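You operate a simulated robot arm through the tools that you are given. There is no shell and no other tool. Be economical: measure what you need, move in short steps, check, and stop when the job is done.

Carry out the task below with a simulated two-armed robot. There is one attempt and no reset: what you move stays moved.

## Task
Grease the dry test plug, seat it in the rig and clamp it.
Fine: load the round brush on the grease tub. Hold the plug still with one hand while the other greases its side, and put the brush back. Yoke bar over, yoke knob tight.
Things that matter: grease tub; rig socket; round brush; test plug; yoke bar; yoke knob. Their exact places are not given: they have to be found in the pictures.

It is judged by the outcome, as a careful person would: the job done as asked, and still so three seconds after it is handed in. It fails if anything else is knocked over, pushed out of place, dropped, spilled or broken.

## Robot
Two 7-joint arms with two-finger parallel grippers on one trunk, on a base that drives. Base frame: it is fixed to the floor where the robot stands at the start and does not move with it; the origin is under the middle of the robot, x ahead of it, y to its left, z up. Lengths are in cm, angles in degrees, forces in N, time in s.
The left shoulder is at the start at [6, 14.4, 92.6], the right one opposite. With the tool pointing down near the work surface each hand reaches from about 32 to 74 cm from the robot's upright axis, wherever it stands, measured 20 degrees to its own side. Places, roughly: rig socket [50, 70, 90]; yoke bar [60, 70, 100]; yoke knob [70, 70, 100]. Payload 1.57 kg a hand.
Tool frame (each hand has its own): the origin (TCP) lies between the finger pads and is the grasp point; the fingertips stand 3 cm ahead of it; z points along the fingers, y is the line along which they close. The gripper opens to 11 cm. The fingers are 2.4 cm wide and 1.2 cm thick; the gripper's body (4.8 by 11.2 cm) begins 7.8 cm behind the TCP.
Orientation is that of the tool frame in the base frame, as a unit quaternion [w, x, y, z]. With the fingers straight down and closing along the base's y, the tool's x points along the base's -x, its y along +y and its z along -z.

## Interface
- The arms move only by the tool servo_tool. It takes "left_motion", "right_motion" or both (then of equal length, played together; a hand with none holds still); each is a list of rows, each a list of 3 entries, a list of its own where there are three numbers: the turn, a rotation vector about the tool's x, y, z in degrees, then the shift along the tool's x, y, z in cm, then the closure, from 0 (fully open) to 1 (shut). In form: [[[ax, ay, az], [tx, ty, tz], claw], ...]. A call has 1 to 12 rows; each row shifts and turns the commanded pose from where the row before left it, along the tool's axes as they then stand. Rows are played at 5 a second. More than 5 cm and 8.6 degrees between two rows, or a gripper value outside its range, and nothing of the call is played. A pose out of reach is approached as far as the arm can. The call stops where the force on the tool passes 40 N (or 10 N more than at its start, if that is more) or the arm is blocked; 0.2 s more then pass. The fingers move at their own pace (about 4.5 cm/s each) and stop on an object; they squeeze with about 43 N. The grip force told is the motor's: it shows also when the fingers shut on nothing. Time passes only in rows, and 0.2 s behind the last, so rows that do not move let the fingers close. The reply holds the time, the measured pose of the TCP, the force on the tool along the base axes, the opening and the grip force, in the units named above and with some noise, with the torque about the TCP (base axes, N m) and any sound that the robot's microphone picked up, and new pictures: "show" is both (left out), scene, wrist or none (wrist: the cameras of the hands that moved).
- Cameras (640 x 400 px; columns grow to the right, rows downward): "scene" is now at [4.75, 3.53, 153.29]; the picture's right is [0.38, -0.93, 0.00], its down [-0.70, -0.28, -0.65] and it looks along [0.61, 0.25, -0.76] (base axes); focal length 247 px, centre (320, 200). "left" rides on the left gripper at [7, -1.6, -14.1] in its tool frame; the picture's right is [0.23, 0.97, 0.00], its down [-0.86, 0.20, -0.48] and it looks along [-0.47, 0.11, 0.88] (tool axes); focal length 222 px, centre (320, 200). "right" rides on the right gripper at [7, 1.6, -14.1] in its tool frame; the picture's right is [-0.23, 0.97, 0.00], its down [-0.86, -0.20, -0.48] and it looks along [-0.47, -0.11, 0.88] (tool axes); focal length 222 px, centre (320, 200).
- move_column(by): slides the trunk up (or, below 0, down) by that many cm; the arms and the scene camera ride with it, the base frame stays. It gives what a move gives, with no picture.
- steer(legs): drives the robot by 1 to 6 legs, each [ahead, left, turn to the left] in cm, cm and degrees, along the robot's own axes; the way and the turn of a leg run together, so that a leg with both is an arc; at most 150 cm and 180 degrees a leg. The arms and the cameras ride along, it lands a little off, and it stops where it bumps. It gives what a move gives, and a new picture of the scene camera.
- head_to(pan, tilt): turns the head with the scene camera to pan (to the left, within 86 degrees either way) and tilt (down, from -29 to 69), counted from straight ahead of the robot. It gives what a move gives, and a new picture of the scene camera.
- point_at(camera, pixels): there is no depth. For up to 12 entries [column, row, z] of the newest picture of that camera ("zoom" is the newest enlarged one), the place [x, y] in the base frame at which the ray of that pixel passes the height z, good to about 0.2 cm, but the place of the scene camera against the robot may be out by one fixed shift of up to 1.2 cm in any direction. The clock stands still meanwhile.
- enlarge(camera, box): a new picture of the part [left, top, right, bottom] of that camera's present view, enlarged. The clock stands still meanwhile.
- close_job(): hands the job in; it is judged then, once.

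Keep the steps short. Do not move on a guess: measure, check each grasp and each placing, and mend mistakes. In all there are 80 turns and 260 pictures (those below and enlarged ones count). Leave the grippers open and the arms clear of the work at the hand-in unless told otherwise, and finish with a single line.

The tools are called after "Call:" as a command line: name --argument value ..., lists and objects as JSON in quotes. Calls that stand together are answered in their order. servo_tool: Moves the arms, as the interface text tells. Its arguments: {"type":"object","properties":{"left_motion":{"type":"array","items":{"type":"array"}},"right_motion":{"type":"array","items":{"type":"array"}},"show":{"type":"string","enum":["both","scene","wrist","none"]}},"required":[]} The other tools are called the same way: move_column (by) slides the trunk up or down; steer (legs) drives the base; head_to (pan, tilt) turns the head that bears the scene camera; point_at (camera, pixels) gives the place at which the rays of pixels pass given heights; enlarge (camera, box) takes an enlarged picture of a part of a camera's view; close_job () hands the job in.

At the start:

```text
time: 0.0
left_eef_pos: [30.51, 34.41, 99.92]
left_tool_rot: [0.0, 0.0, 1.0, 0.0]
left_contact_force: [-0.1, -0.2, 0.2]
left_wrist_torque: [0.01, -0.01, 0.02]
left_width: 11.03
left_grip_force: 0.0
right_eef_pos: [38.55, 6.05, 100.12]
right_tool_rot: [-0.001, 0.0, 1.0, 0.001]
right_contact_force: [0.9, -0.2, 0.1]
right_wrist_torque: [0.01, -0.03, 0.02]
right_width: 11.01
right_grip_force: 0.1
trunk travel left (down, up): [-52.5, 6.5]
robot x, y, heading: [-0.24, 0.36, -0.0]
head pan, tilt: [22.1, 49.1]
```

scene: 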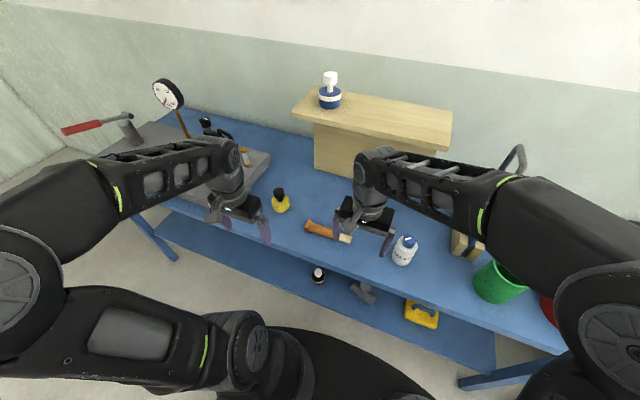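
right: 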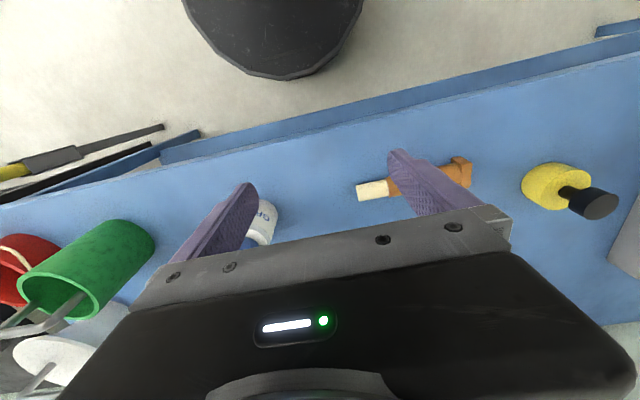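
left: 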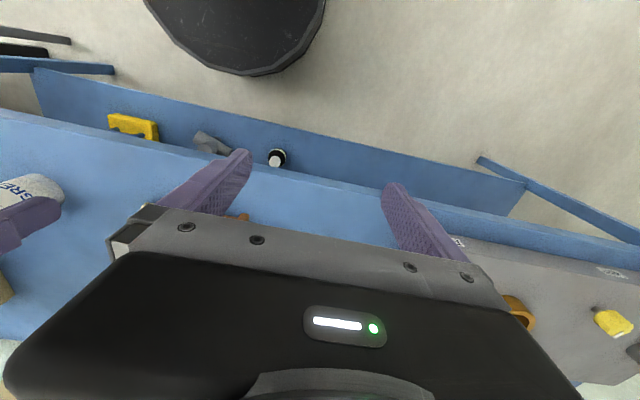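

I see a blue bench with a rig at left, a yellow plug-like thing, a brush with a wooden handle, and a white bottle labelled "GRE...". I'll enlarge parts to identify them.

Call:
enlarge --camera "scene" --box '[80, 70, 300, 210]'

Call:
enlarge --camera "scene" --box '[260, 170, 560, 340]'

Call:
enlarge --camera "right" --box '[0, 120, 640, 400]'

```text
2.86 times, centred on (190, 140) of scene
```

zoom: 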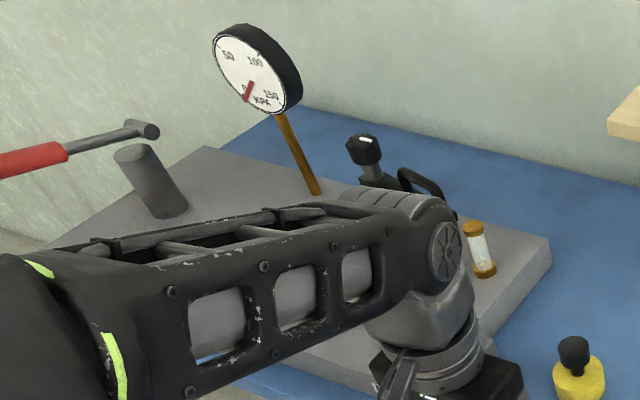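

```text
2.13 times, centred on (410, 255) of scene
```

zoom: 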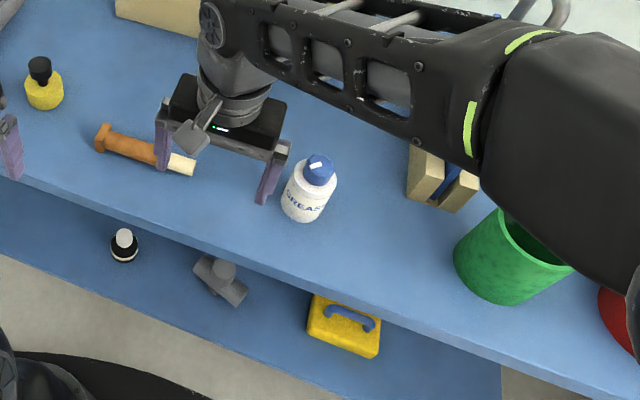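

```text
1.00 times, centred on (320, 260) of right
```

zoom: 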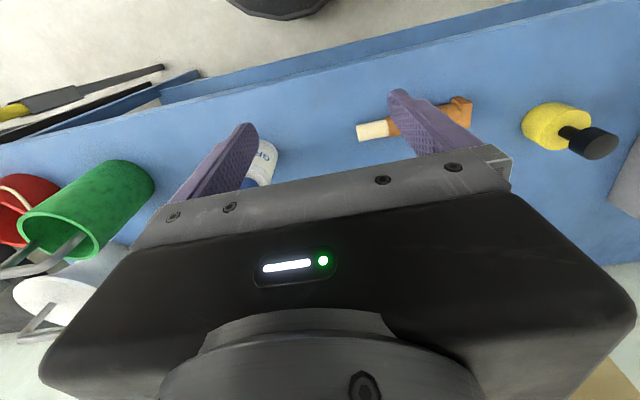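

The yellow object with a black knob looks like the plug, and the rig sits under the left arm. I'll pan the head to survey the right part of the bench, then the left.

Call:
head_to --pan -35 --tilt 45

Call:
head_to --pan 60 --tilt 35

```text
time: 1.3
left_eef_pos: [30.6, 34.56, 99.93]
left_tool_rot: [-0.001, 0.0, 1.0, 0.001]
left_contact_force: [-0.1, -0.3, 0.0]
left_wrist_torque: [-0.03, 0.02, -0.03]
left_width: 11.0
left_grip_force: 0.1
right_eef_pos: [38.43, 6.1, 100.05]
right_tool_rot: [-0.001, 0.0, 1.0, 0.0]
right_contact_force: [0.3, 0.2, -0.6]
right_wrist_torque: [-0.01, 0.0, 0.0]
right_width: 11.01
right_grip_force: 0.1
trunk travel left (down, up): [-52.5, 6.5]
robot x, y, heading: [-0.47, -0.02, 0.1]
head pan, tilt: [-35.0, 45.0]
```

scene: 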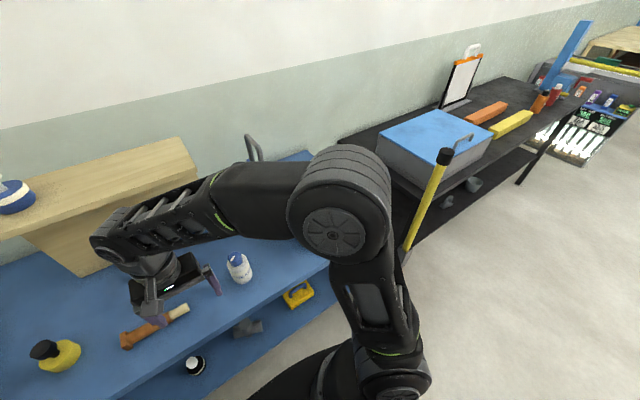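

```text
time: 3.0
left_eef_pos: [30.57, 34.52, 100.0]
left_tool_rot: [0.0, 0.0, 1.0, 0.001]
left_contact_force: [-0.5, -0.2, -0.6]
left_wrist_torque: [0.01, -0.01, -0.03]
left_width: 10.99
left_grip_force: 0.1
right_eef_pos: [38.54, 6.16, 100.04]
right_tool_rot: [0.0, 0.0, 1.0, 0.001]
right_contact_force: [0.4, 1.0, -0.3]
right_wrist_torque: [0.0, 0.01, 0.02]
right_width: 10.99
right_grip_force: 0.1
trunk travel left (down, up): [-52.5, 6.5]
robot x, y, heading: [-0.13, -0.0, -0.1]
head pan, tilt: [60.0, 35.0]
```

scene: 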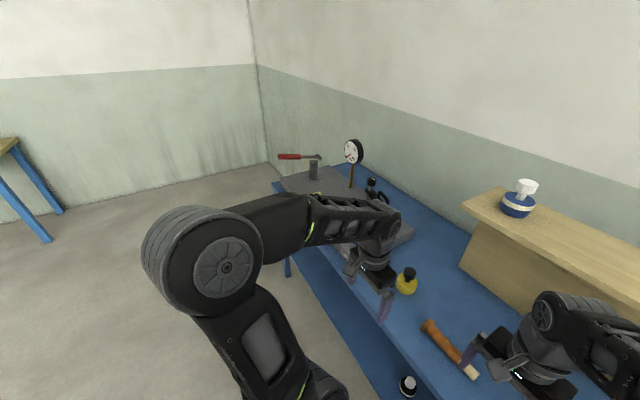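

I'll raise both hands and draw them in so the rig becomes visible and driving is safe.

Call:
servo_tool --left_motion '[[[0, 0, 0], [0, 0, -5], 0], [[0, 0, 0], [0, 0, -5], 0], [[0, 0, 0], [0, -4, -3], 0], [[0, 0, 0], [0, -5, 0], 0], [[0, 0, 0], [0, -5, 0], 0]]' --right_motion '[[[0, 0, 0], [0, 0, -5], 0], [[0, 0, 0], [0, 0, -5], 0], [[0, 0, 0], [3, -4, 0], 0], [[0, 0, 0], [3, -4, 0], 0], [[0, 0, 0], [0, -5, 0], 0]]' --show "scene"

Call:
head_to --pan 40 --tilt 40

```text
time: 4.2
left_eef_pos: [31.38, 21.02, 111.4]
left_tool_rot: [0.0, 0.0, 1.0, 0.001]
left_contact_force: [-0.6, -0.1, -0.1]
left_wrist_torque: [0.02, -0.02, -0.02]
left_width: 11.0
left_grip_force: 0.0
left hand out of reach, approached as far as the arm can: row 3, 5
right_eef_pos: [32.35, -7.17, 110.06]
right_tool_rot: [0.0, 0.0, 1.0, 0.001]
right_contact_force: [0.8, 0.7, 1.5]
right_wrist_torque: [0.04, 0.01, -0.01]
right_width: 10.99
right_grip_force: 0.0
trunk travel left (down, up): [-52.5, 6.5]
robot x, y, heading: [0.18, 0.03, -0.1]
head pan, tilt: [60.0, 35.0]
```

scene: 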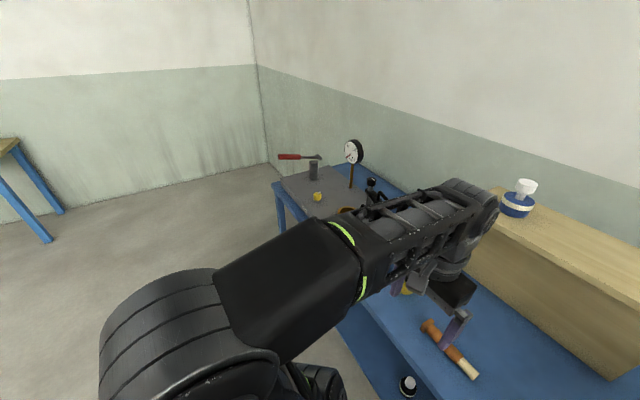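

```text
time: 5.0
left_eef_pos: [31.31, 21.23, 111.19]
left_tool_rot: [0.0, 0.001, 1.0, 0.0]
left_contact_force: [0.1, 0.1, 0.2]
left_wrist_torque: [-0.04, 0.03, -0.03]
left_width: 11.0
left_grip_force: 0.1
right_eef_pos: [32.42, -6.98, 110.08]
right_tool_rot: [0.0, 0.0, 1.0, 0.001]
right_contact_force: [0.2, -0.1, -0.2]
right_wrist_torque: [-0.01, -0.02, 0.01]
right_width: 11.01
right_grip_force: 0.1
trunk travel left (down, up): [-52.5, 6.5]
robot x, y, heading: [0.01, 0.46, -0.1]
head pan, tilt: [40.0, 40.0]
```

scene: 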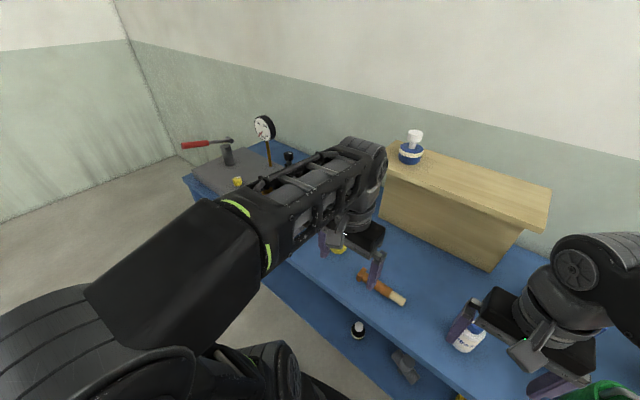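

Next I'll drive left along the bench so the rig is in front of the robot.

Call:
steer --legs '[[0, 65, 0]]'

Call:
head_to --pan 0 --tilt 50

```text
time: 8.6
left_eef_pos: [30.96, 86.63, 111.3]
left_tool_rot: [0.0, -0.004, 1.0, 0.0]
left_contact_force: [-0.2, 0.1, -0.2]
left_wrist_torque: [-0.03, -0.02, 0.04]
left_width: 11.0
left_grip_force: 0.0
right_eef_pos: [32.3, 58.39, 110.17]
right_tool_rot: [0.0, -0.004, 1.0, 0.0]
right_contact_force: [-0.8, -0.2, 0.6]
right_wrist_torque: [-0.01, -0.01, 0.0]
right_width: 11.0
right_grip_force: 0.1
trunk travel left (down, up): [-52.5, 6.5]
robot x, y, heading: [-0.44, 65.0, 0.4]
head pan, tilt: [40.0, 40.0]
```

scene: 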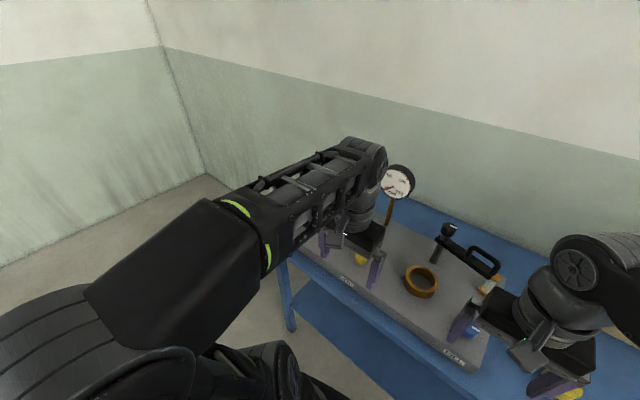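

```text
time: 9.7
left_eef_pos: [30.95, 86.44, 111.26]
left_tool_rot: [0.0, -0.004, 1.0, 0.0]
left_contact_force: [-0.2, 0.0, 0.1]
left_wrist_torque: [-0.01, 0.02, 0.03]
left_width: 11.02
left_grip_force: 0.0
right_eef_pos: [32.19, 58.29, 110.14]
right_tool_rot: [0.0, -0.004, 1.0, 0.002]
right_contact_force: [-0.5, -0.1, -0.8]
right_wrist_torque: [0.01, -0.01, -0.02]
right_width: 11.0
right_grip_force: 0.0
trunk travel left (down, up): [-52.5, 6.5]
robot x, y, heading: [-0.56, 65.23, 0.6]
head pan, tilt: [0.0, 50.0]
```

scene: 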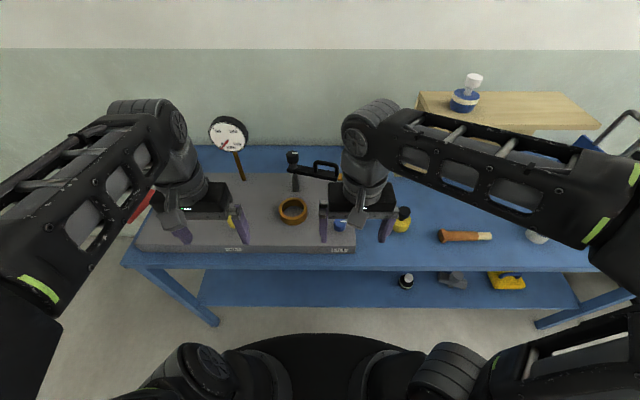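

Call:
enlarge --camera "scene" --box '[190, 100, 430, 260]'

Call:
enlarge --camera "right" --box '[0, 0, 640, 400]'

Call:
enlarge --camera "left" --box '[0, 0, 640, 400]'

```text
2.50 times, centred on (310, 180) of scene
```

zoom: 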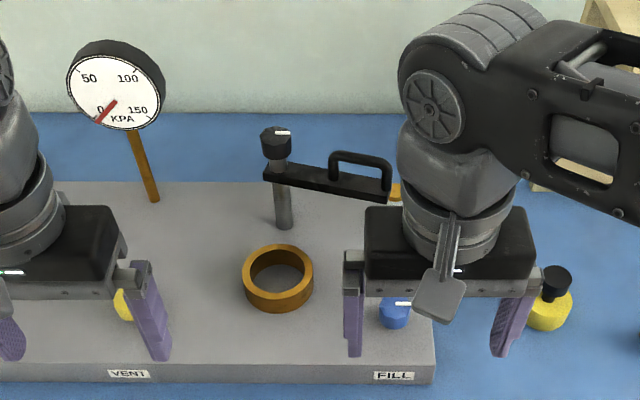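

```text
1.00 times, centred on (320, 200) of right
```

zoom: 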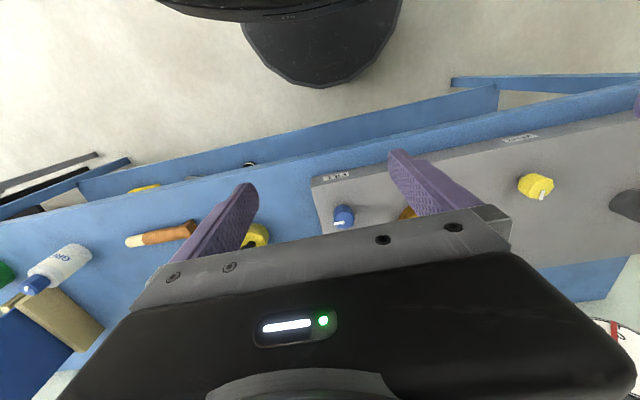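

```text
1.00 times, centred on (320, 200) of left
```

zoom: 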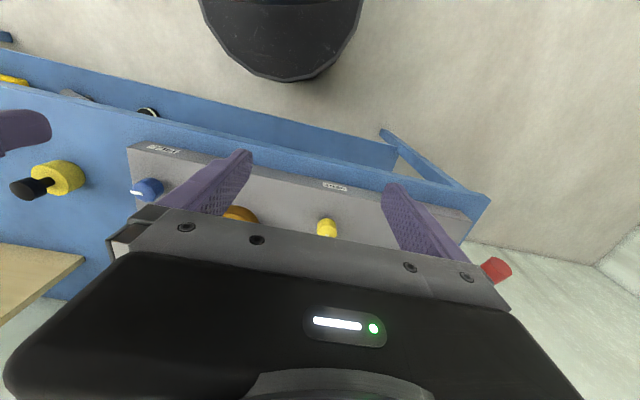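

The orange ring is the socket. Behind it is a black knob on a post, with the bar and handle swung to the right. I'll measure rough places and look closer at the right-hand items.

Call:
point_at --camera "scene" --pixels '[[401, 230, 82], [403, 211, 88], [443, 238, 83], [490, 237, 83], [537, 240, 82], [292, 203, 90], [293, 157, 100], [296, 187, 87], [338, 170, 100], [464, 108, 102], [349, 256, 82]]'

Call:
enlarge --camera "scene" --box '[380, 60, 640, 300]'

```text
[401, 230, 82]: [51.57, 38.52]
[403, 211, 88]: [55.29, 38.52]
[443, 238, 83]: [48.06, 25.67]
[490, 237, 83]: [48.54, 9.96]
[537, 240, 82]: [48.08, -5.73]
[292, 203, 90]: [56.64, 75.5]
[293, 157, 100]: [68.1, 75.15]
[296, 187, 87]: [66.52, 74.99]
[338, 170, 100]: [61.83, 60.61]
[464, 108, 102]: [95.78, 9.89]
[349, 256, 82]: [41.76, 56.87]
```

```text
1.67 times, centred on (510, 180) of scene
```

zoom: 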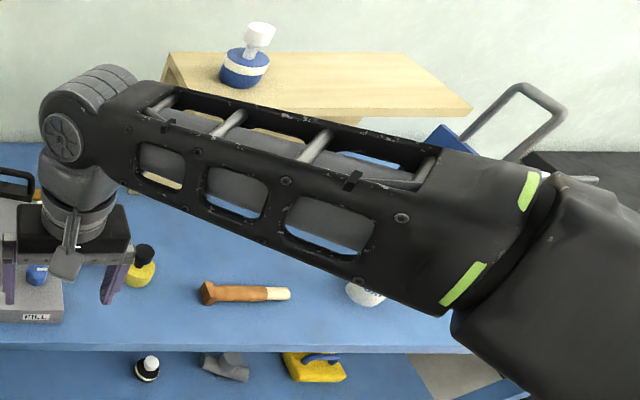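

I'll drive back right to where plug, brush and tub are in front, and look.

Call:
steer --legs '[[0, -45, 0]]'

Call:
servo_tool --right_motion '[[[0, 0, 0], [0, -5, 0], 0], [[0, 0, 0], [0, -5, 0], 0], [[0, 0, 0], [0, -5, 0], 0], [[0, 0, 0], [0, -5, 0], 0]]' --left_motion '[[[0, 0, 0], [0, 5, 0], 0], [[0, 0, 0], [0, 5, 0], 0], [[0, 0, 0], [0, 0, 0], 0], [[0, 0, 0], [0, 0, 0], 0]]' --show "both"

```text
time: 12.4
left_eef_pos: [31.28, 41.85, 111.2]
left_tool_rot: [0.0, -0.002, 1.0, 0.0]
left_contact_force: [-0.9, 0.7, 0.3]
left_wrist_torque: [0.0, 0.0, -0.03]
left_width: 11.0
left_grip_force: 0.0
right_eef_pos: [32.39, 13.62, 110.08]
right_tool_rot: [0.0, -0.002, 1.0, 0.002]
right_contact_force: [0.4, 0.1, -0.3]
right_wrist_torque: [0.0, -0.05, 0.03]
right_width: 10.99
right_grip_force: 0.0
trunk travel left (down, up): [-52.5, 6.5]
robot x, y, heading: [0.06, 20.44, 0.4]
head pan, tilt: [0.0, 50.0]
```

scene: 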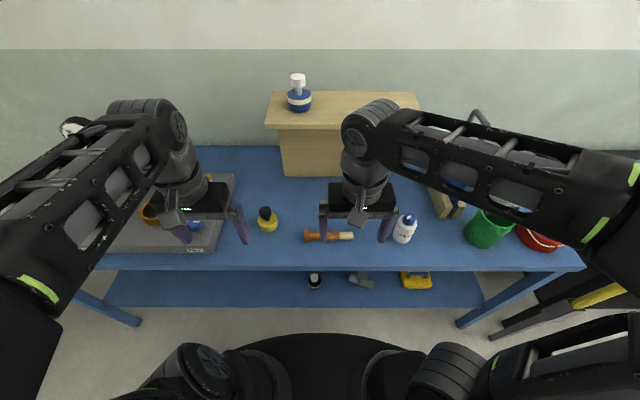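

```text
time: 13.4
left_eef_pos: [31.25, 51.68, 111.22]
left_tool_rot: [0.0, -0.002, 1.0, -0.001]
left_contact_force: [0.2, -0.9, -0.1]
left_wrist_torque: [0.02, -0.01, 0.0]
left_width: 11.0
left_grip_force: 0.0
right_eef_pos: [32.33, -6.4, 109.99]
right_tool_rot: [-0.001, -0.003, 1.0, 0.0]
right_contact_force: [0.3, -0.1, -0.4]
right_wrist_torque: [0.0, 0.04, 0.01]
right_width: 11.0
right_grip_force: 0.1
trunk travel left (down, up): [-52.5, 6.5]
robot x, y, heading: [0.32, 20.42, 0.2]
head pan, tilt: [0.0, 50.0]
```

scene: 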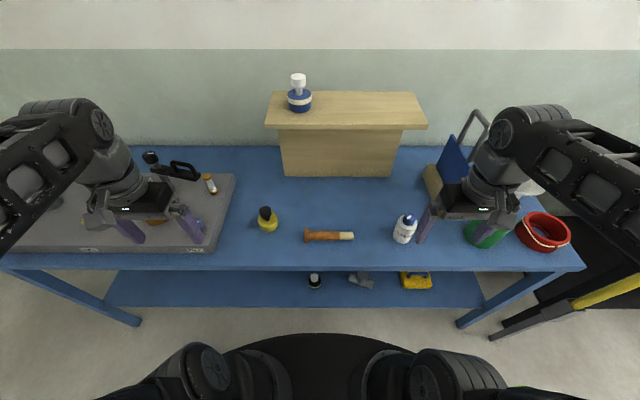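
right: 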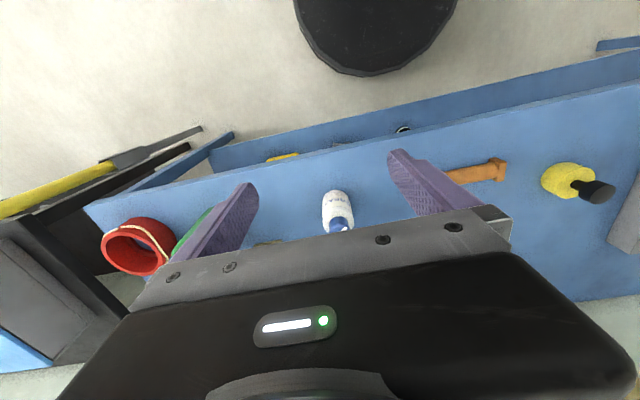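
left: 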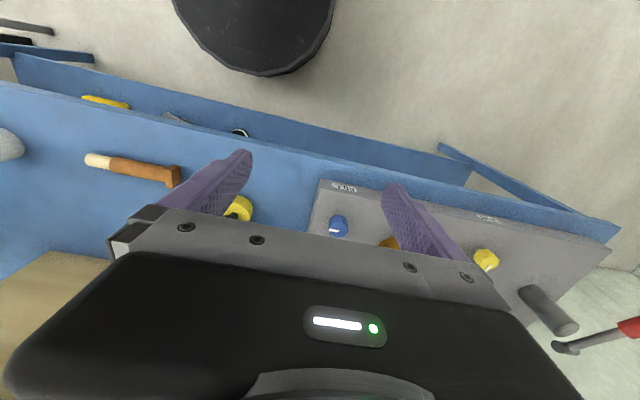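

Call:
enlarge --camera "scene" --box '[230, 60, 350, 140]'

Call:
enlarge --camera "scene" --box '[240, 190, 440, 300]'

Call:
enlarge --camera "scene" --box '[120, 130, 280, 260]'

Call:
enlarge --camera "right" --box '[280, 130, 640, 260]'

Call:
enlarge --camera "scene" --box '[400, 90, 600, 270]'

```text
5.00 times, centred on (290, 100) of scene
```

zoom: 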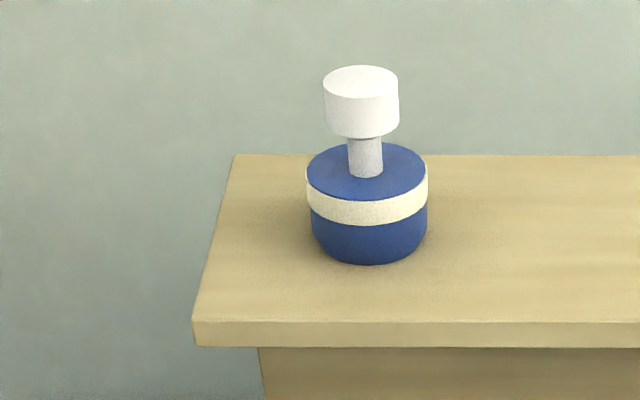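

```text
3.20 times, centred on (340, 245) of scene
```

zoom: 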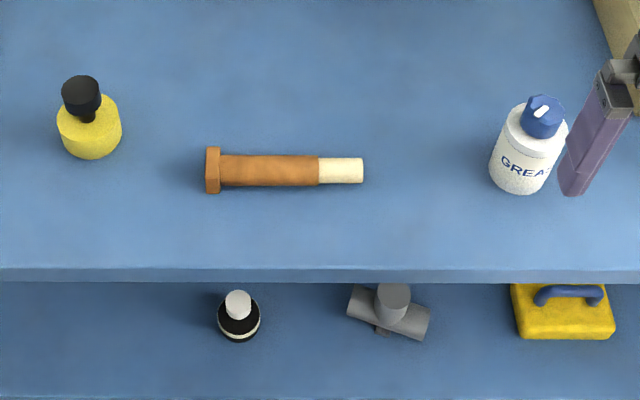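

```text
3.08 times, centred on (200, 195) of scene
```

zoom: 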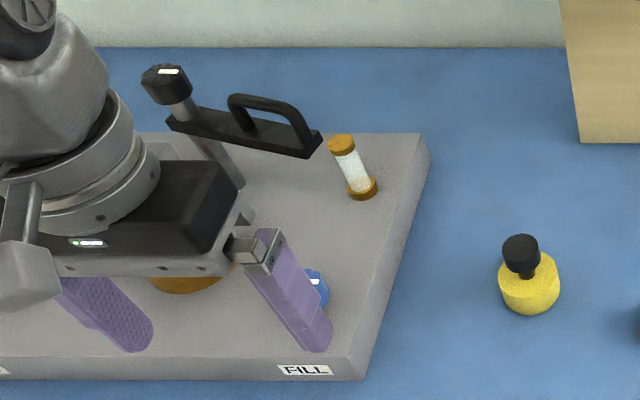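

```text
1.78 times, centred on (460, 195) of right
```

zoom: 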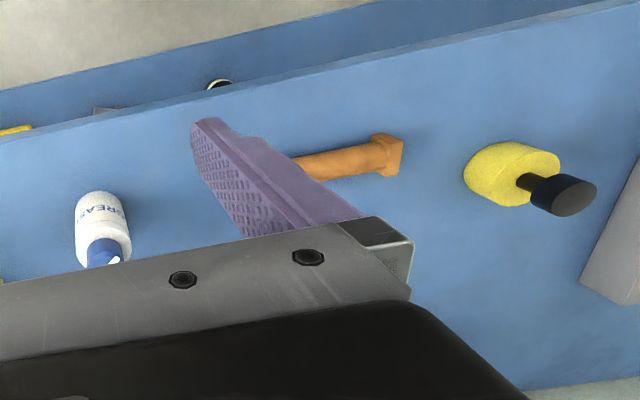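

```text
2.22 times, centred on (500, 180) of scene
```

zoom: 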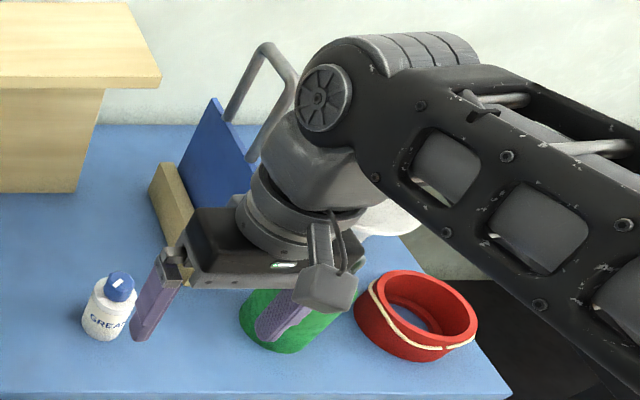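

I'll move the right arm aside to see what stands behind it on the right.

Call:
servo_tool --right_motion '[[[0, 0, 0], [0, 5, 0], 0], [[0, 0, 0], [0, 5, 0], 0], [[0, 0, 0], [0, 5, 0], 0], [[0, 0, 0], [0, 5, 0], 0], [[0, 0, 0], [0, 5, 0], 0]]' --show "wrist"

Call:
head_to --pan -40 --tilt 40

Call:
enlarge --camera "right" --box '[0, 150, 260, 320]'

```text
time: 14.6
left_eef_pos: [31.42, 51.77, 111.25]
left_tool_rot: [0.001, -0.001, 1.0, 0.0]
left_contact_force: [-0.7, 0.6, 0.2]
left_wrist_torque: [0.01, 0.01, 0.01]
left_width: 10.99
left_grip_force: 0.1
right_eef_pos: [32.35, 18.48, 110.17]
right_tool_rot: [-0.001, -0.002, 1.0, 0.0]
right_contact_force: [0.4, 0.6, -0.5]
right_wrist_torque: [-0.02, 0.01, 0.0]
right_width: 10.98
right_grip_force: 0.0
trunk travel left (down, up): [-52.5, 6.5]
robot x, y, heading: [0.09, 20.67, 0.3]
head pan, tilt: [0.0, 50.0]
```

right: 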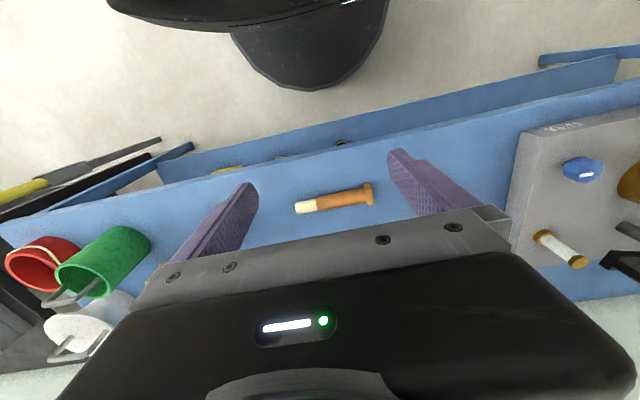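

```text
time: 15.7
left_eef_pos: [31.27, 51.63, 111.09]
left_tool_rot: [0.0, -0.002, 1.0, 0.001]
left_contact_force: [0.2, 1.3, 0.5]
left_wrist_torque: [-0.01, 0.0, -0.01]
left_width: 11.02
left_grip_force: 0.1
right_eef_pos: [32.43, 18.25, 110.15]
right_tool_rot: [0.0, -0.002, 1.0, 0.001]
right_contact_force: [0.1, 0.1, -0.1]
right_wrist_torque: [0.01, -0.01, -0.01]
right_width: 11.01
right_grip_force: 0.0
trunk travel left (down, up): [-52.5, 6.5]
robot x, y, heading: [-0.27, 20.46, 0.2]
head pan, tilt: [-40.0, 40.0]
```

scene: 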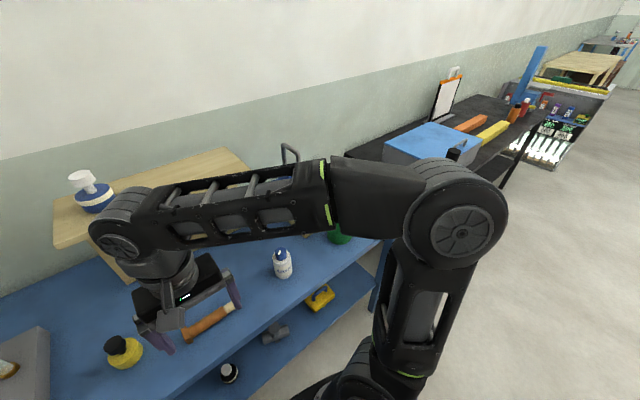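

```text
2.35 times, centred on (130, 235) of right
```

zoom: 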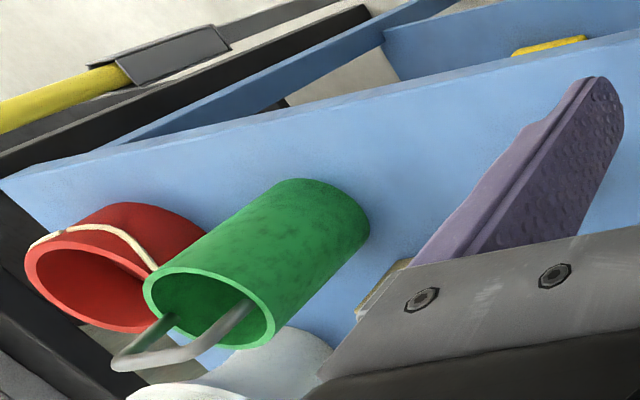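

There is a white round thing behind the green bin I cannot make out. I'll drive right for a look.

Call:
steer --legs '[[0, -35, 0]]'

Call:
head_to --pan 0 --tilt 50

Call:
enlarge --camera "scene" --box '[330, 110, 530, 260]'

```text
time: 17.9
left_eef_pos: [31.38, 16.75, 111.32]
left_tool_rot: [0.001, -0.002, 1.0, 0.0]
left_contact_force: [-0.3, -0.7, 0.6]
left_wrist_torque: [0.0, 0.0, -0.01]
left_width: 11.01
left_grip_force: 0.2
right_eef_pos: [32.36, -16.49, 110.17]
right_tool_rot: [0.0, -0.001, 1.0, 0.001]
right_contact_force: [0.2, -0.4, -0.4]
right_wrist_torque: [0.04, -0.01, 0.0]
right_width: 11.01
right_grip_force: 0.1
trunk travel left (down, up): [-52.5, 6.5]
robot x, y, heading: [0.21, -14.34, -0.1]
head pan, tilt: [-40.0, 40.0]
```

scene: 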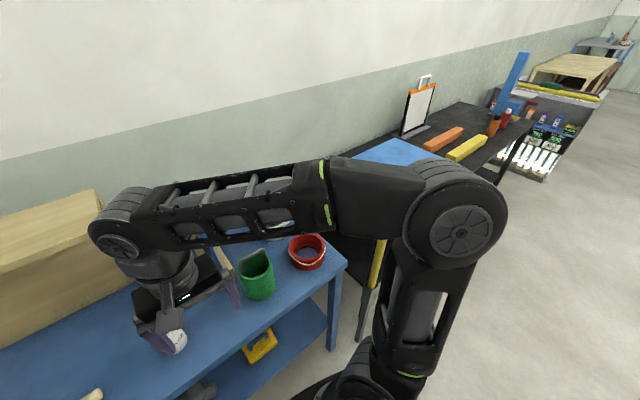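

```text
time: 19.0
left_eef_pos: [31.41, 16.82, 111.2]
left_tool_rot: [0.001, -0.002, 1.0, 0.0]
left_contact_force: [-0.8, 0.8, 0.4]
left_wrist_torque: [-0.01, 0.01, 0.01]
left_width: 10.98
left_grip_force: 0.1
right_eef_pos: [32.6, -16.45, 110.23]
right_tool_rot: [0.001, -0.002, 1.0, 0.001]
right_contact_force: [-0.2, -0.6, -0.2]
right_wrist_torque: [-0.02, 0.0, -0.01]
right_width: 10.99
right_grip_force: 0.0
trunk travel left (down, up): [-52.5, 6.5]
robot x, y, heading: [0.16, -14.45, 0.4]
head pan, tilt: [0.0, 50.0]
```

scene: 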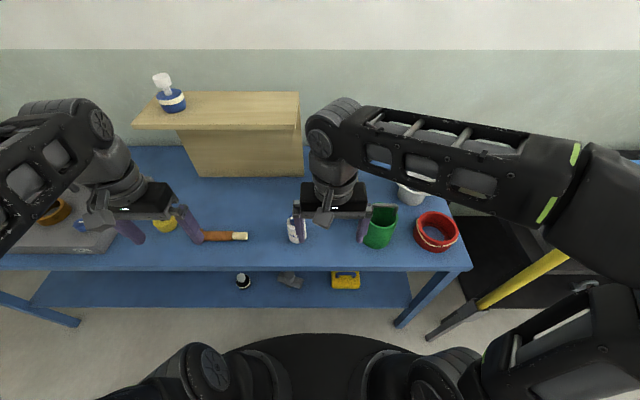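

```text
2.67 times, centred on (430, 185) of scene
```

zoom: 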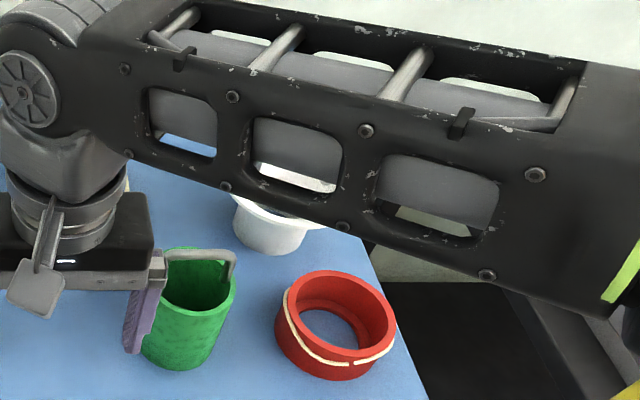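

A white bowl is hidden behind the arm. I'll drive further right to see it.

Call:
steer --legs '[[0, -38, 0]]'

Call:
enlarge --camera "scene" --box '[180, 110, 380, 260]'

```text
time: 21.4
left_eef_pos: [31.4, -21.03, 111.25]
left_tool_rot: [0.0, -0.006, 1.0, 0.0]
left_contact_force: [-0.1, 0.0, -0.2]
left_wrist_torque: [0.04, -0.04, 0.0]
left_width: 11.02
left_grip_force: 0.1
right_eef_pos: [32.92, -54.36, 110.18]
right_tool_rot: [0.001, -0.006, 1.0, 0.001]
right_contact_force: [-0.4, 0.2, -0.3]
right_wrist_torque: [0.02, -0.01, 0.02]
right_width: 11.03
right_grip_force: 0.0
trunk travel left (down, up): [-52.5, 6.5]
robot x, y, heading: [0.37, -52.48, 0.6]
head pan, tilt: [0.0, 50.0]
```

scene: 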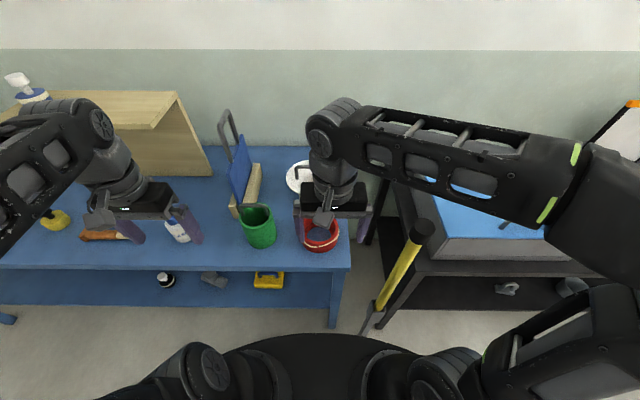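

```text
2.67 times, centred on (280, 185) of scene
```

zoom: 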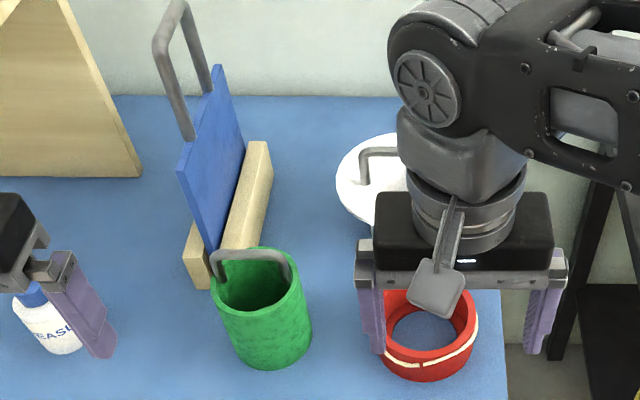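

The tub labelled GREASE (blue cap) is the grease tub. I'll drive to the working position between plug and tub.

Call:
steer --legs '[[0, 68, -0.5]]'

Call:
servo_tool --right_motion '[[[0, 0, 0], [-4, -2, 0], 0], [[0, 0, 0], [-3, -4, 1], 0]]' --left_motion '[[[0, 0, 0], [-4, 0, 0], 0], [[0, 0, 0], [-3, 0, 0], 0]]'

Call:
enlarge --camera "right" --box '[240, 130, 440, 260]'

Call:
enlarge --camera "scene" --box '[220, 180, 460, 280]'

```text
time: 25.1
left_eef_pos: [31.06, 44.92, 111.14]
left_tool_rot: [0.0, -0.002, 1.0, 0.0]
left_contact_force: [-0.5, -0.3, 0.1]
left_wrist_torque: [-0.01, 0.0, -0.02]
left_width: 11.0
left_grip_force: 0.1
right_eef_pos: [32.2, 11.52, 110.23]
right_tool_rot: [0.0, -0.002, 1.0, 0.0]
right_contact_force: [0.0, -0.3, -0.3]
right_wrist_torque: [-0.01, 0.02, 0.01]
right_width: 11.01
right_grip_force: 0.0
trunk travel left (down, up): [-52.5, 6.5]
robot x, y, heading: [-0.3, 13.68, 0.2]
head pan, tilt: [0.0, 50.0]
```

scene: 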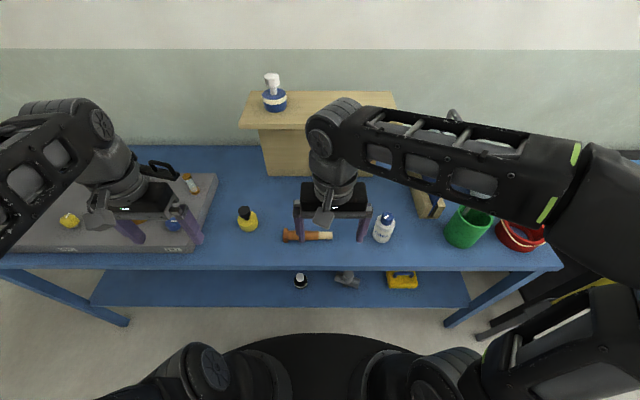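

```text
refused: row 2 steps farther than a row can; nothing moved
```

```text
3.08 times, centred on (340, 195) of right
```

zoom: 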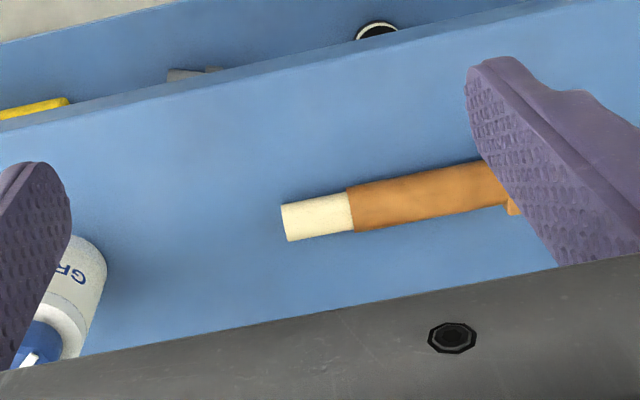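

```text
2.67 times, centred on (340, 230) of scene
```

zoom: 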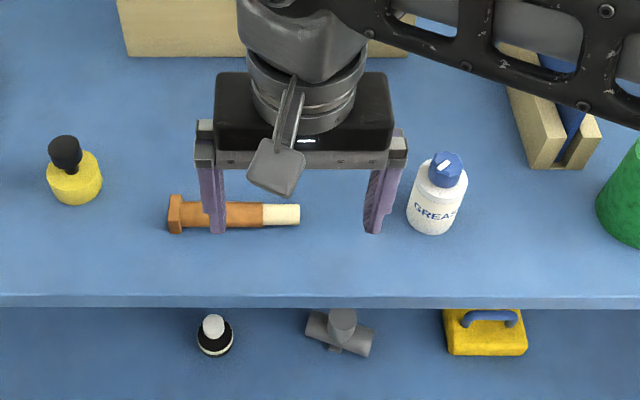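

I'll move the right hand to view the tub from nearer, centered.

Call:
servo_tool --right_motion '[[[0, 0, 0], [0, -5, 0], 0], [[0, 0, 0], [0, -5, 0], 0], [[0, 0, 0], [0, -5, 0], 0], [[0, 0, 0], [0, -2, 4], 0], [[0, 0, 0], [0, 0, 4], 0]]' --show "wrist"

Call:
enlarge --camera "right" --box '[240, 110, 400, 220]'

```text
time: 26.3
left_eef_pos: [31.17, 44.72, 111.31]
left_tool_rot: [0.0, -0.001, 1.0, 0.0]
left_contact_force: [0.4, 0.1, 0.3]
left_wrist_torque: [-0.03, -0.02, -0.01]
left_width: 11.02
left_grip_force: 0.0
right_eef_pos: [32.44, -5.32, 102.39]
right_tool_rot: [-0.001, -0.002, 1.0, 0.001]
right_contact_force: [0.2, -0.4, 0.0]
right_wrist_torque: [0.01, 0.0, -0.03]
right_width: 11.02
right_grip_force: 0.1
trunk travel left (down, up): [-52.5, 6.5]
robot x, y, heading: [-0.17, 13.56, 0.3]
head pan, tilt: [0.0, 50.0]
```

right: 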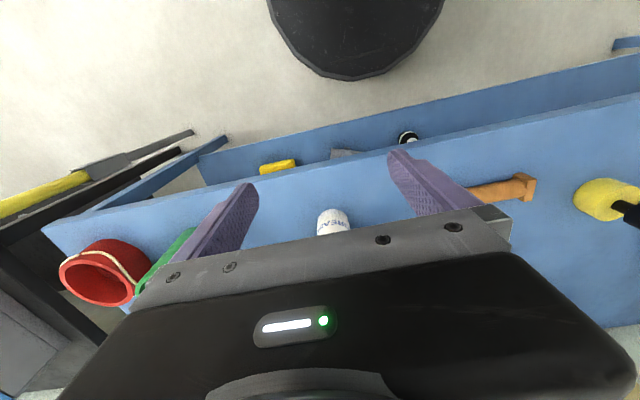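

```text
3.64 times, centred on (320, 165) of right
```

zoom: 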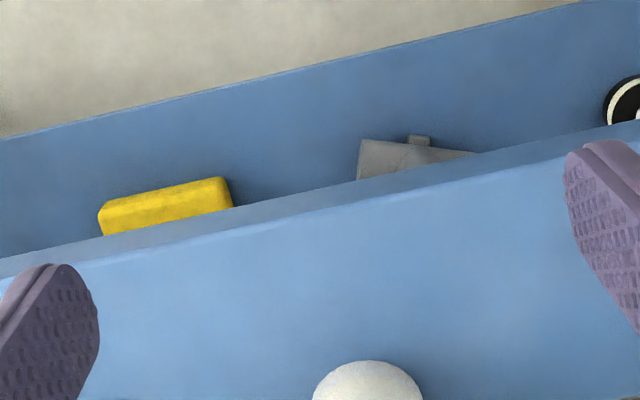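

Call:
servo_tool --right_motion '[[[0, 0, 0], [-5, 0, 0], 0], [[0, 0, 0], [-5, 0, 0], 0], [[0, 0, 0], [-3, 0, 0], 0]]' --show "wrist"

Call:
enlarge --camera "right" --box '[240, 110, 400, 220]'

Call:
enlarge --camera "right" --box '[420, 110, 640, 250]'

```text
time: 27.1
left_eef_pos: [31.28, 44.74, 111.23]
left_tool_rot: [0.0, -0.002, 1.0, -0.001]
left_contact_force: [-0.1, 0.6, 0.1]
left_wrist_torque: [-0.04, -0.01, -0.02]
left_width: 11.0
left_grip_force: 0.1
right_eef_pos: [45.37, -5.4, 102.5]
right_tool_rot: [0.0, -0.001, 1.0, 0.0]
right_contact_force: [0.0, 0.7, -0.6]
right_wrist_torque: [0.0, -0.01, 0.01]
right_width: 11.01
right_grip_force: 0.1
trunk travel left (down, up): [-52.5, 6.5]
robot x, y, heading: [-0.31, 13.89, 0.5]
head pan, tilt: [0.0, 50.0]
```

right: 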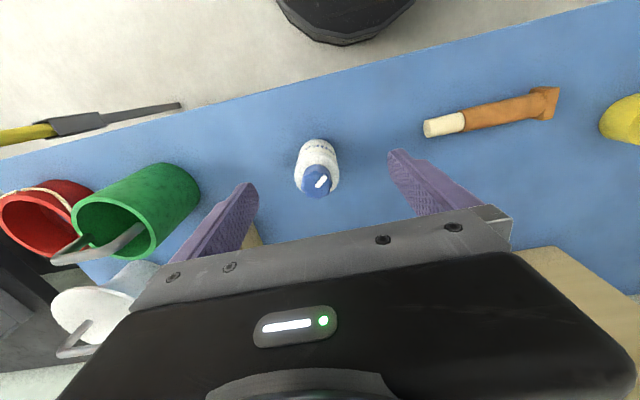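

```text
3.64 times, centred on (320, 165) of right
```

zoom: 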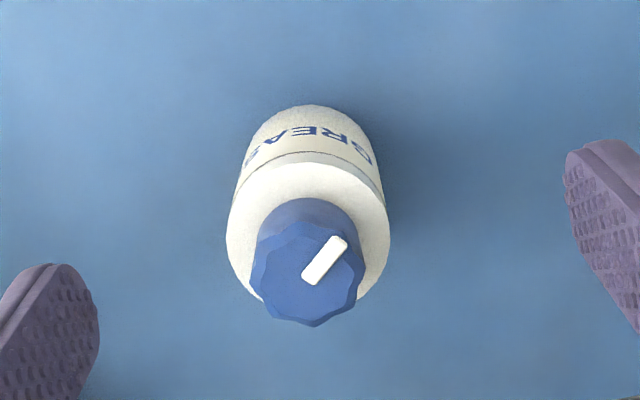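

```text
2.86 times, centred on (530, 180) of right
```

zoom: 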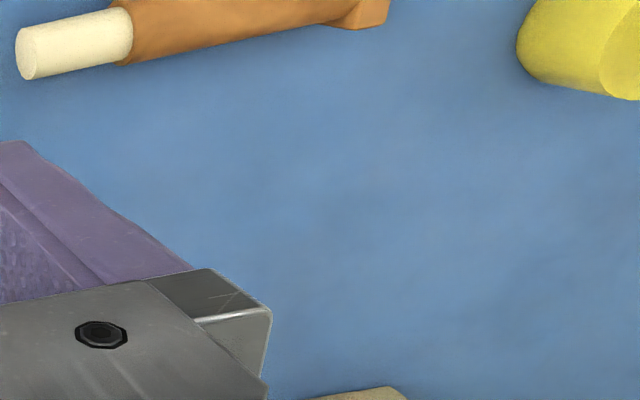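

The cap looks like a screw lid with a pointer. I'll measure tub, brush and plug with this wrist picture, and try first how the brush reacts on the tub.

Call:
point_at --camera "right" --pixels '[[427, 129, 83.2], [464, 122, 83.2], [532, 106, 83.5], [555, 102, 83.5], [317, 183, 90], [317, 183, 92], [317, 160, 82], [318, 143, 82], [301, 165, 82]]'

Call:
enlarge --camera "right" --box '[410, 70, 570, 170]'

Call:
point_at --camera "scene" --pixels '[[387, 216, 92], [387, 216, 90], [383, 240, 82], [327, 236, 83], [284, 236, 83]]'

```text
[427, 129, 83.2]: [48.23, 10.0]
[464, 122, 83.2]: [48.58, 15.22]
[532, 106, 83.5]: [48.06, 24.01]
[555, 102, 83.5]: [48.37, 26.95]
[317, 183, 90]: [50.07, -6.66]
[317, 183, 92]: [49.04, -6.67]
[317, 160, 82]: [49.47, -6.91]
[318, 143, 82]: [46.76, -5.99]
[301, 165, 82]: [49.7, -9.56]
```

```text
4.00 times, centred on (490, 120) of right
```

zoom: 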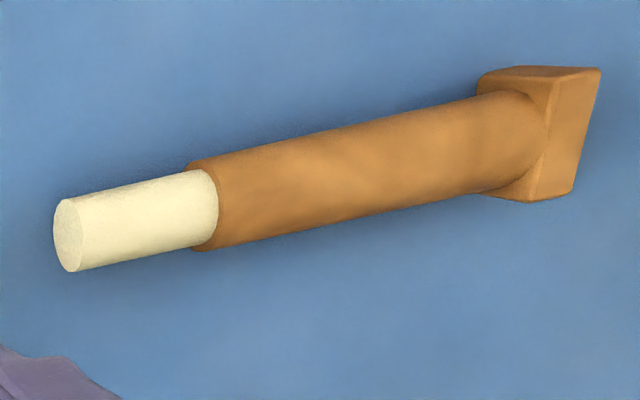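

```text
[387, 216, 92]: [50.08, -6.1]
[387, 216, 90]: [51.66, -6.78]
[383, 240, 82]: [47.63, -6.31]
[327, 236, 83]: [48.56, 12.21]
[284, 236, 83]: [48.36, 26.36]
```

Brush lies along y: tip (48.3, 10), handle 15–24.5, square end to 26.5. Next: right hand above the handle, and test whether it can yaw so the camera points right (the orientation for greasing).

Call:
servo_tool --right_motion '[[[0, 0, 0], [-2, 4, 0], 0], [[0, 0, -8.5], [0, 4, 0], 0], [[0, 0, -8.5], [0, 4, 0], 0], [[0, 0, -8.5], [0, 4, 0], 0], [[0, 0, -8.5], [0, 3, 0], 0], [[0, 0, -8.5], [0, 3, 0], 0], [[0, 0, -8.5], [0, 0, 0], 0], [[0, 0, -8.5], [0, 0, 0], 0], [[0, 0, -8.5], [0, 0, 0], 0], [[0, 0, -8.5], [0, 0, 0], 0], [[0, 0, -8.5], [0, 0, 0], 0], [[0, 0, -5], [0, 0, 0], 0]]' --show "both"

```text
time: 29.7
left_eef_pos: [31.14, 44.8, 111.18]
left_tool_rot: [0.0, -0.001, 1.0, 0.0]
left_contact_force: [-0.5, 0.2, -0.2]
left_wrist_torque: [0.05, 0.0, 0.03]
left_width: 11.02
left_grip_force: 0.1
right_eef_pos: [42.62, 15.5, 102.12]
right_tool_rot: [0.0, 0.71, -0.705, -0.001]
right_contact_force: [-0.5, -0.5, 0.1]
right_wrist_torque: [0.0, 0.01, 0.0]
right_width: 10.99
right_grip_force: 0.0
trunk travel left (down, up): [-52.5, 6.5]
robot x, y, heading: [-0.57, 13.63, 0.5]
head pan, tilt: [0.0, 50.0]
```

scene: 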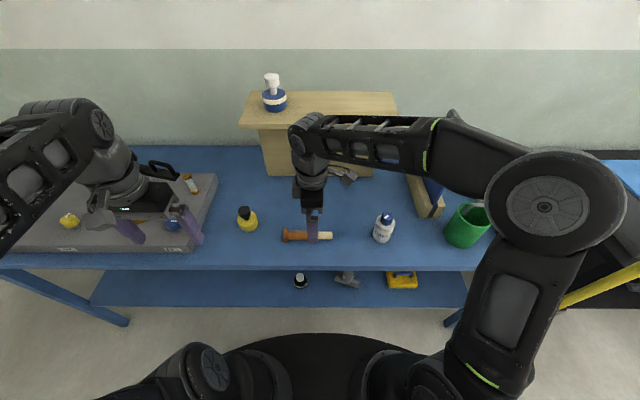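
right: 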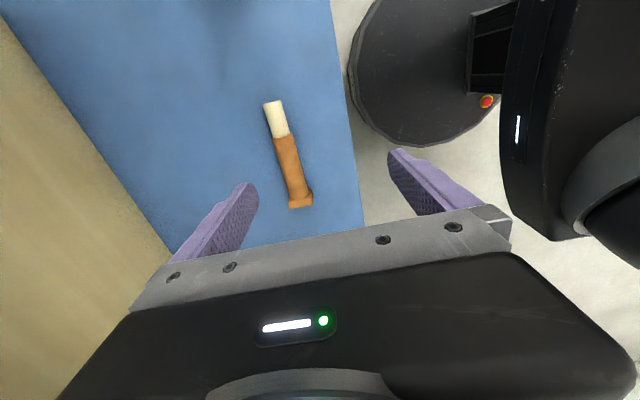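

That yaw works (tool x → −y). Now test the opposite yaw, needed for picking so that a later half turn is possible.

Call:
servo_tool --right_motion '[[[0, 0, 8.5], [0, 0, 0], 0], [[0, 0, 8.5], [0, 0, 0], 0], [[0, 0, 8.5], [0, 0, 0], 0], [[0, 0, 8.5], [0, 0, 0], 0], [[0, 0, 8.5], [0, 0, 0], 0], [[0, 0, 8.5], [0, 0, 0], 0], [[0, 0, 8.5], [0, 0, 0], 0], [[0, 0, 8.5], [0, 0, 0], 0], [[0, 0, 8.5], [0, 0, 0], 0], [[0, 0, 8.5], [0, 0, 0], 0], [[0, 0, 8.5], [0, 0, 0], 0]]' --show "none"

Call:
servo_tool --right_motion '[[[0, 0, 8.5], [0, 0, 0], 0], [[0, 0, 8.5], [0, 0, 0], 0], [[0, 0, 8.5], [0, 0, 0], 0], [[0, 0, 8.5], [0, 0, 0], 0], [[0, 0, 8.5], [0, 0, 0], 0], [[0, 0, 8.5], [0, 0, 0], 0], [[0, 0, 8.5], [0, 0, 0], 0], [[0, 0, 8.5], [0, 0, 0], 0], [[0, 0, 8.5], [0, 0, 0], 0], [[0, 0, 8.5], [0, 0, 0], 0]]' --show "both"

```text
time: 32.1
left_eef_pos: [31.08, 44.87, 111.25]
left_tool_rot: [0.0, -0.002, 1.0, 0.0]
left_contact_force: [-0.3, -0.6, -0.5]
left_wrist_torque: [0.0, 0.01, 0.01]
left_width: 11.02
left_grip_force: 0.1
right_eef_pos: [42.54, 15.55, 102.35]
right_tool_rot: [0.0, 0.03, 1.0, 0.001]
right_contact_force: [0.2, -0.2, -0.7]
right_wrist_torque: [0.01, 0.02, -0.03]
right_width: 10.99
right_grip_force: 0.0
trunk travel left (down, up): [-52.5, 6.5]
robot x, y, heading: [-0.03, 13.58, 0.4]
head pan, tilt: [0.0, 50.0]
```

```text
time: 34.3
left_eef_pos: [31.19, 44.8, 111.24]
left_tool_rot: [0.0, -0.001, 1.0, 0.0]
left_contact_force: [0.2, 0.1, 0.2]
left_wrist_torque: [0.02, 0.0, 0.01]
left_width: 10.99
left_grip_force: 0.1
right_eef_pos: [42.61, 15.6, 102.24]
right_tool_rot: [-0.001, 0.697, 0.717, 0.001]
right_contact_force: [-0.1, 0.7, 0.3]
right_wrist_torque: [-0.01, 0.01, -0.01]
right_width: 11.01
right_grip_force: 0.1
trunk travel left (down, up): [-52.5, 6.5]
robot x, y, heading: [0.03, 13.33, 0.1]
head pan, tilt: [0.0, 50.0]
```

scene: 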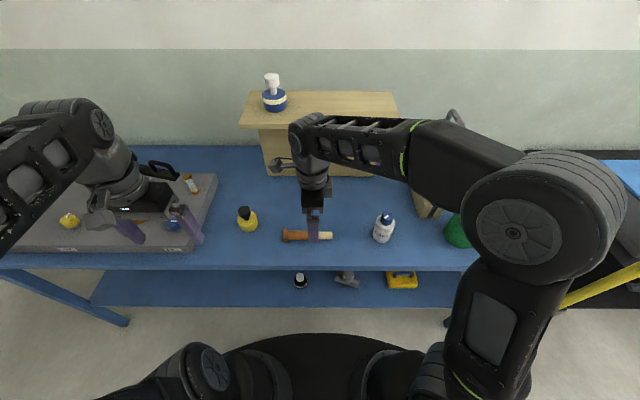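
right: 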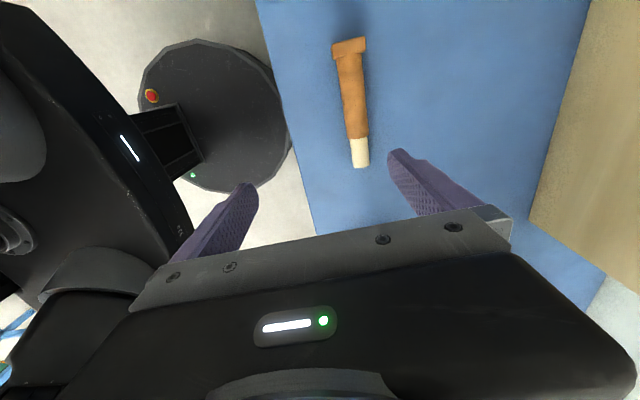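

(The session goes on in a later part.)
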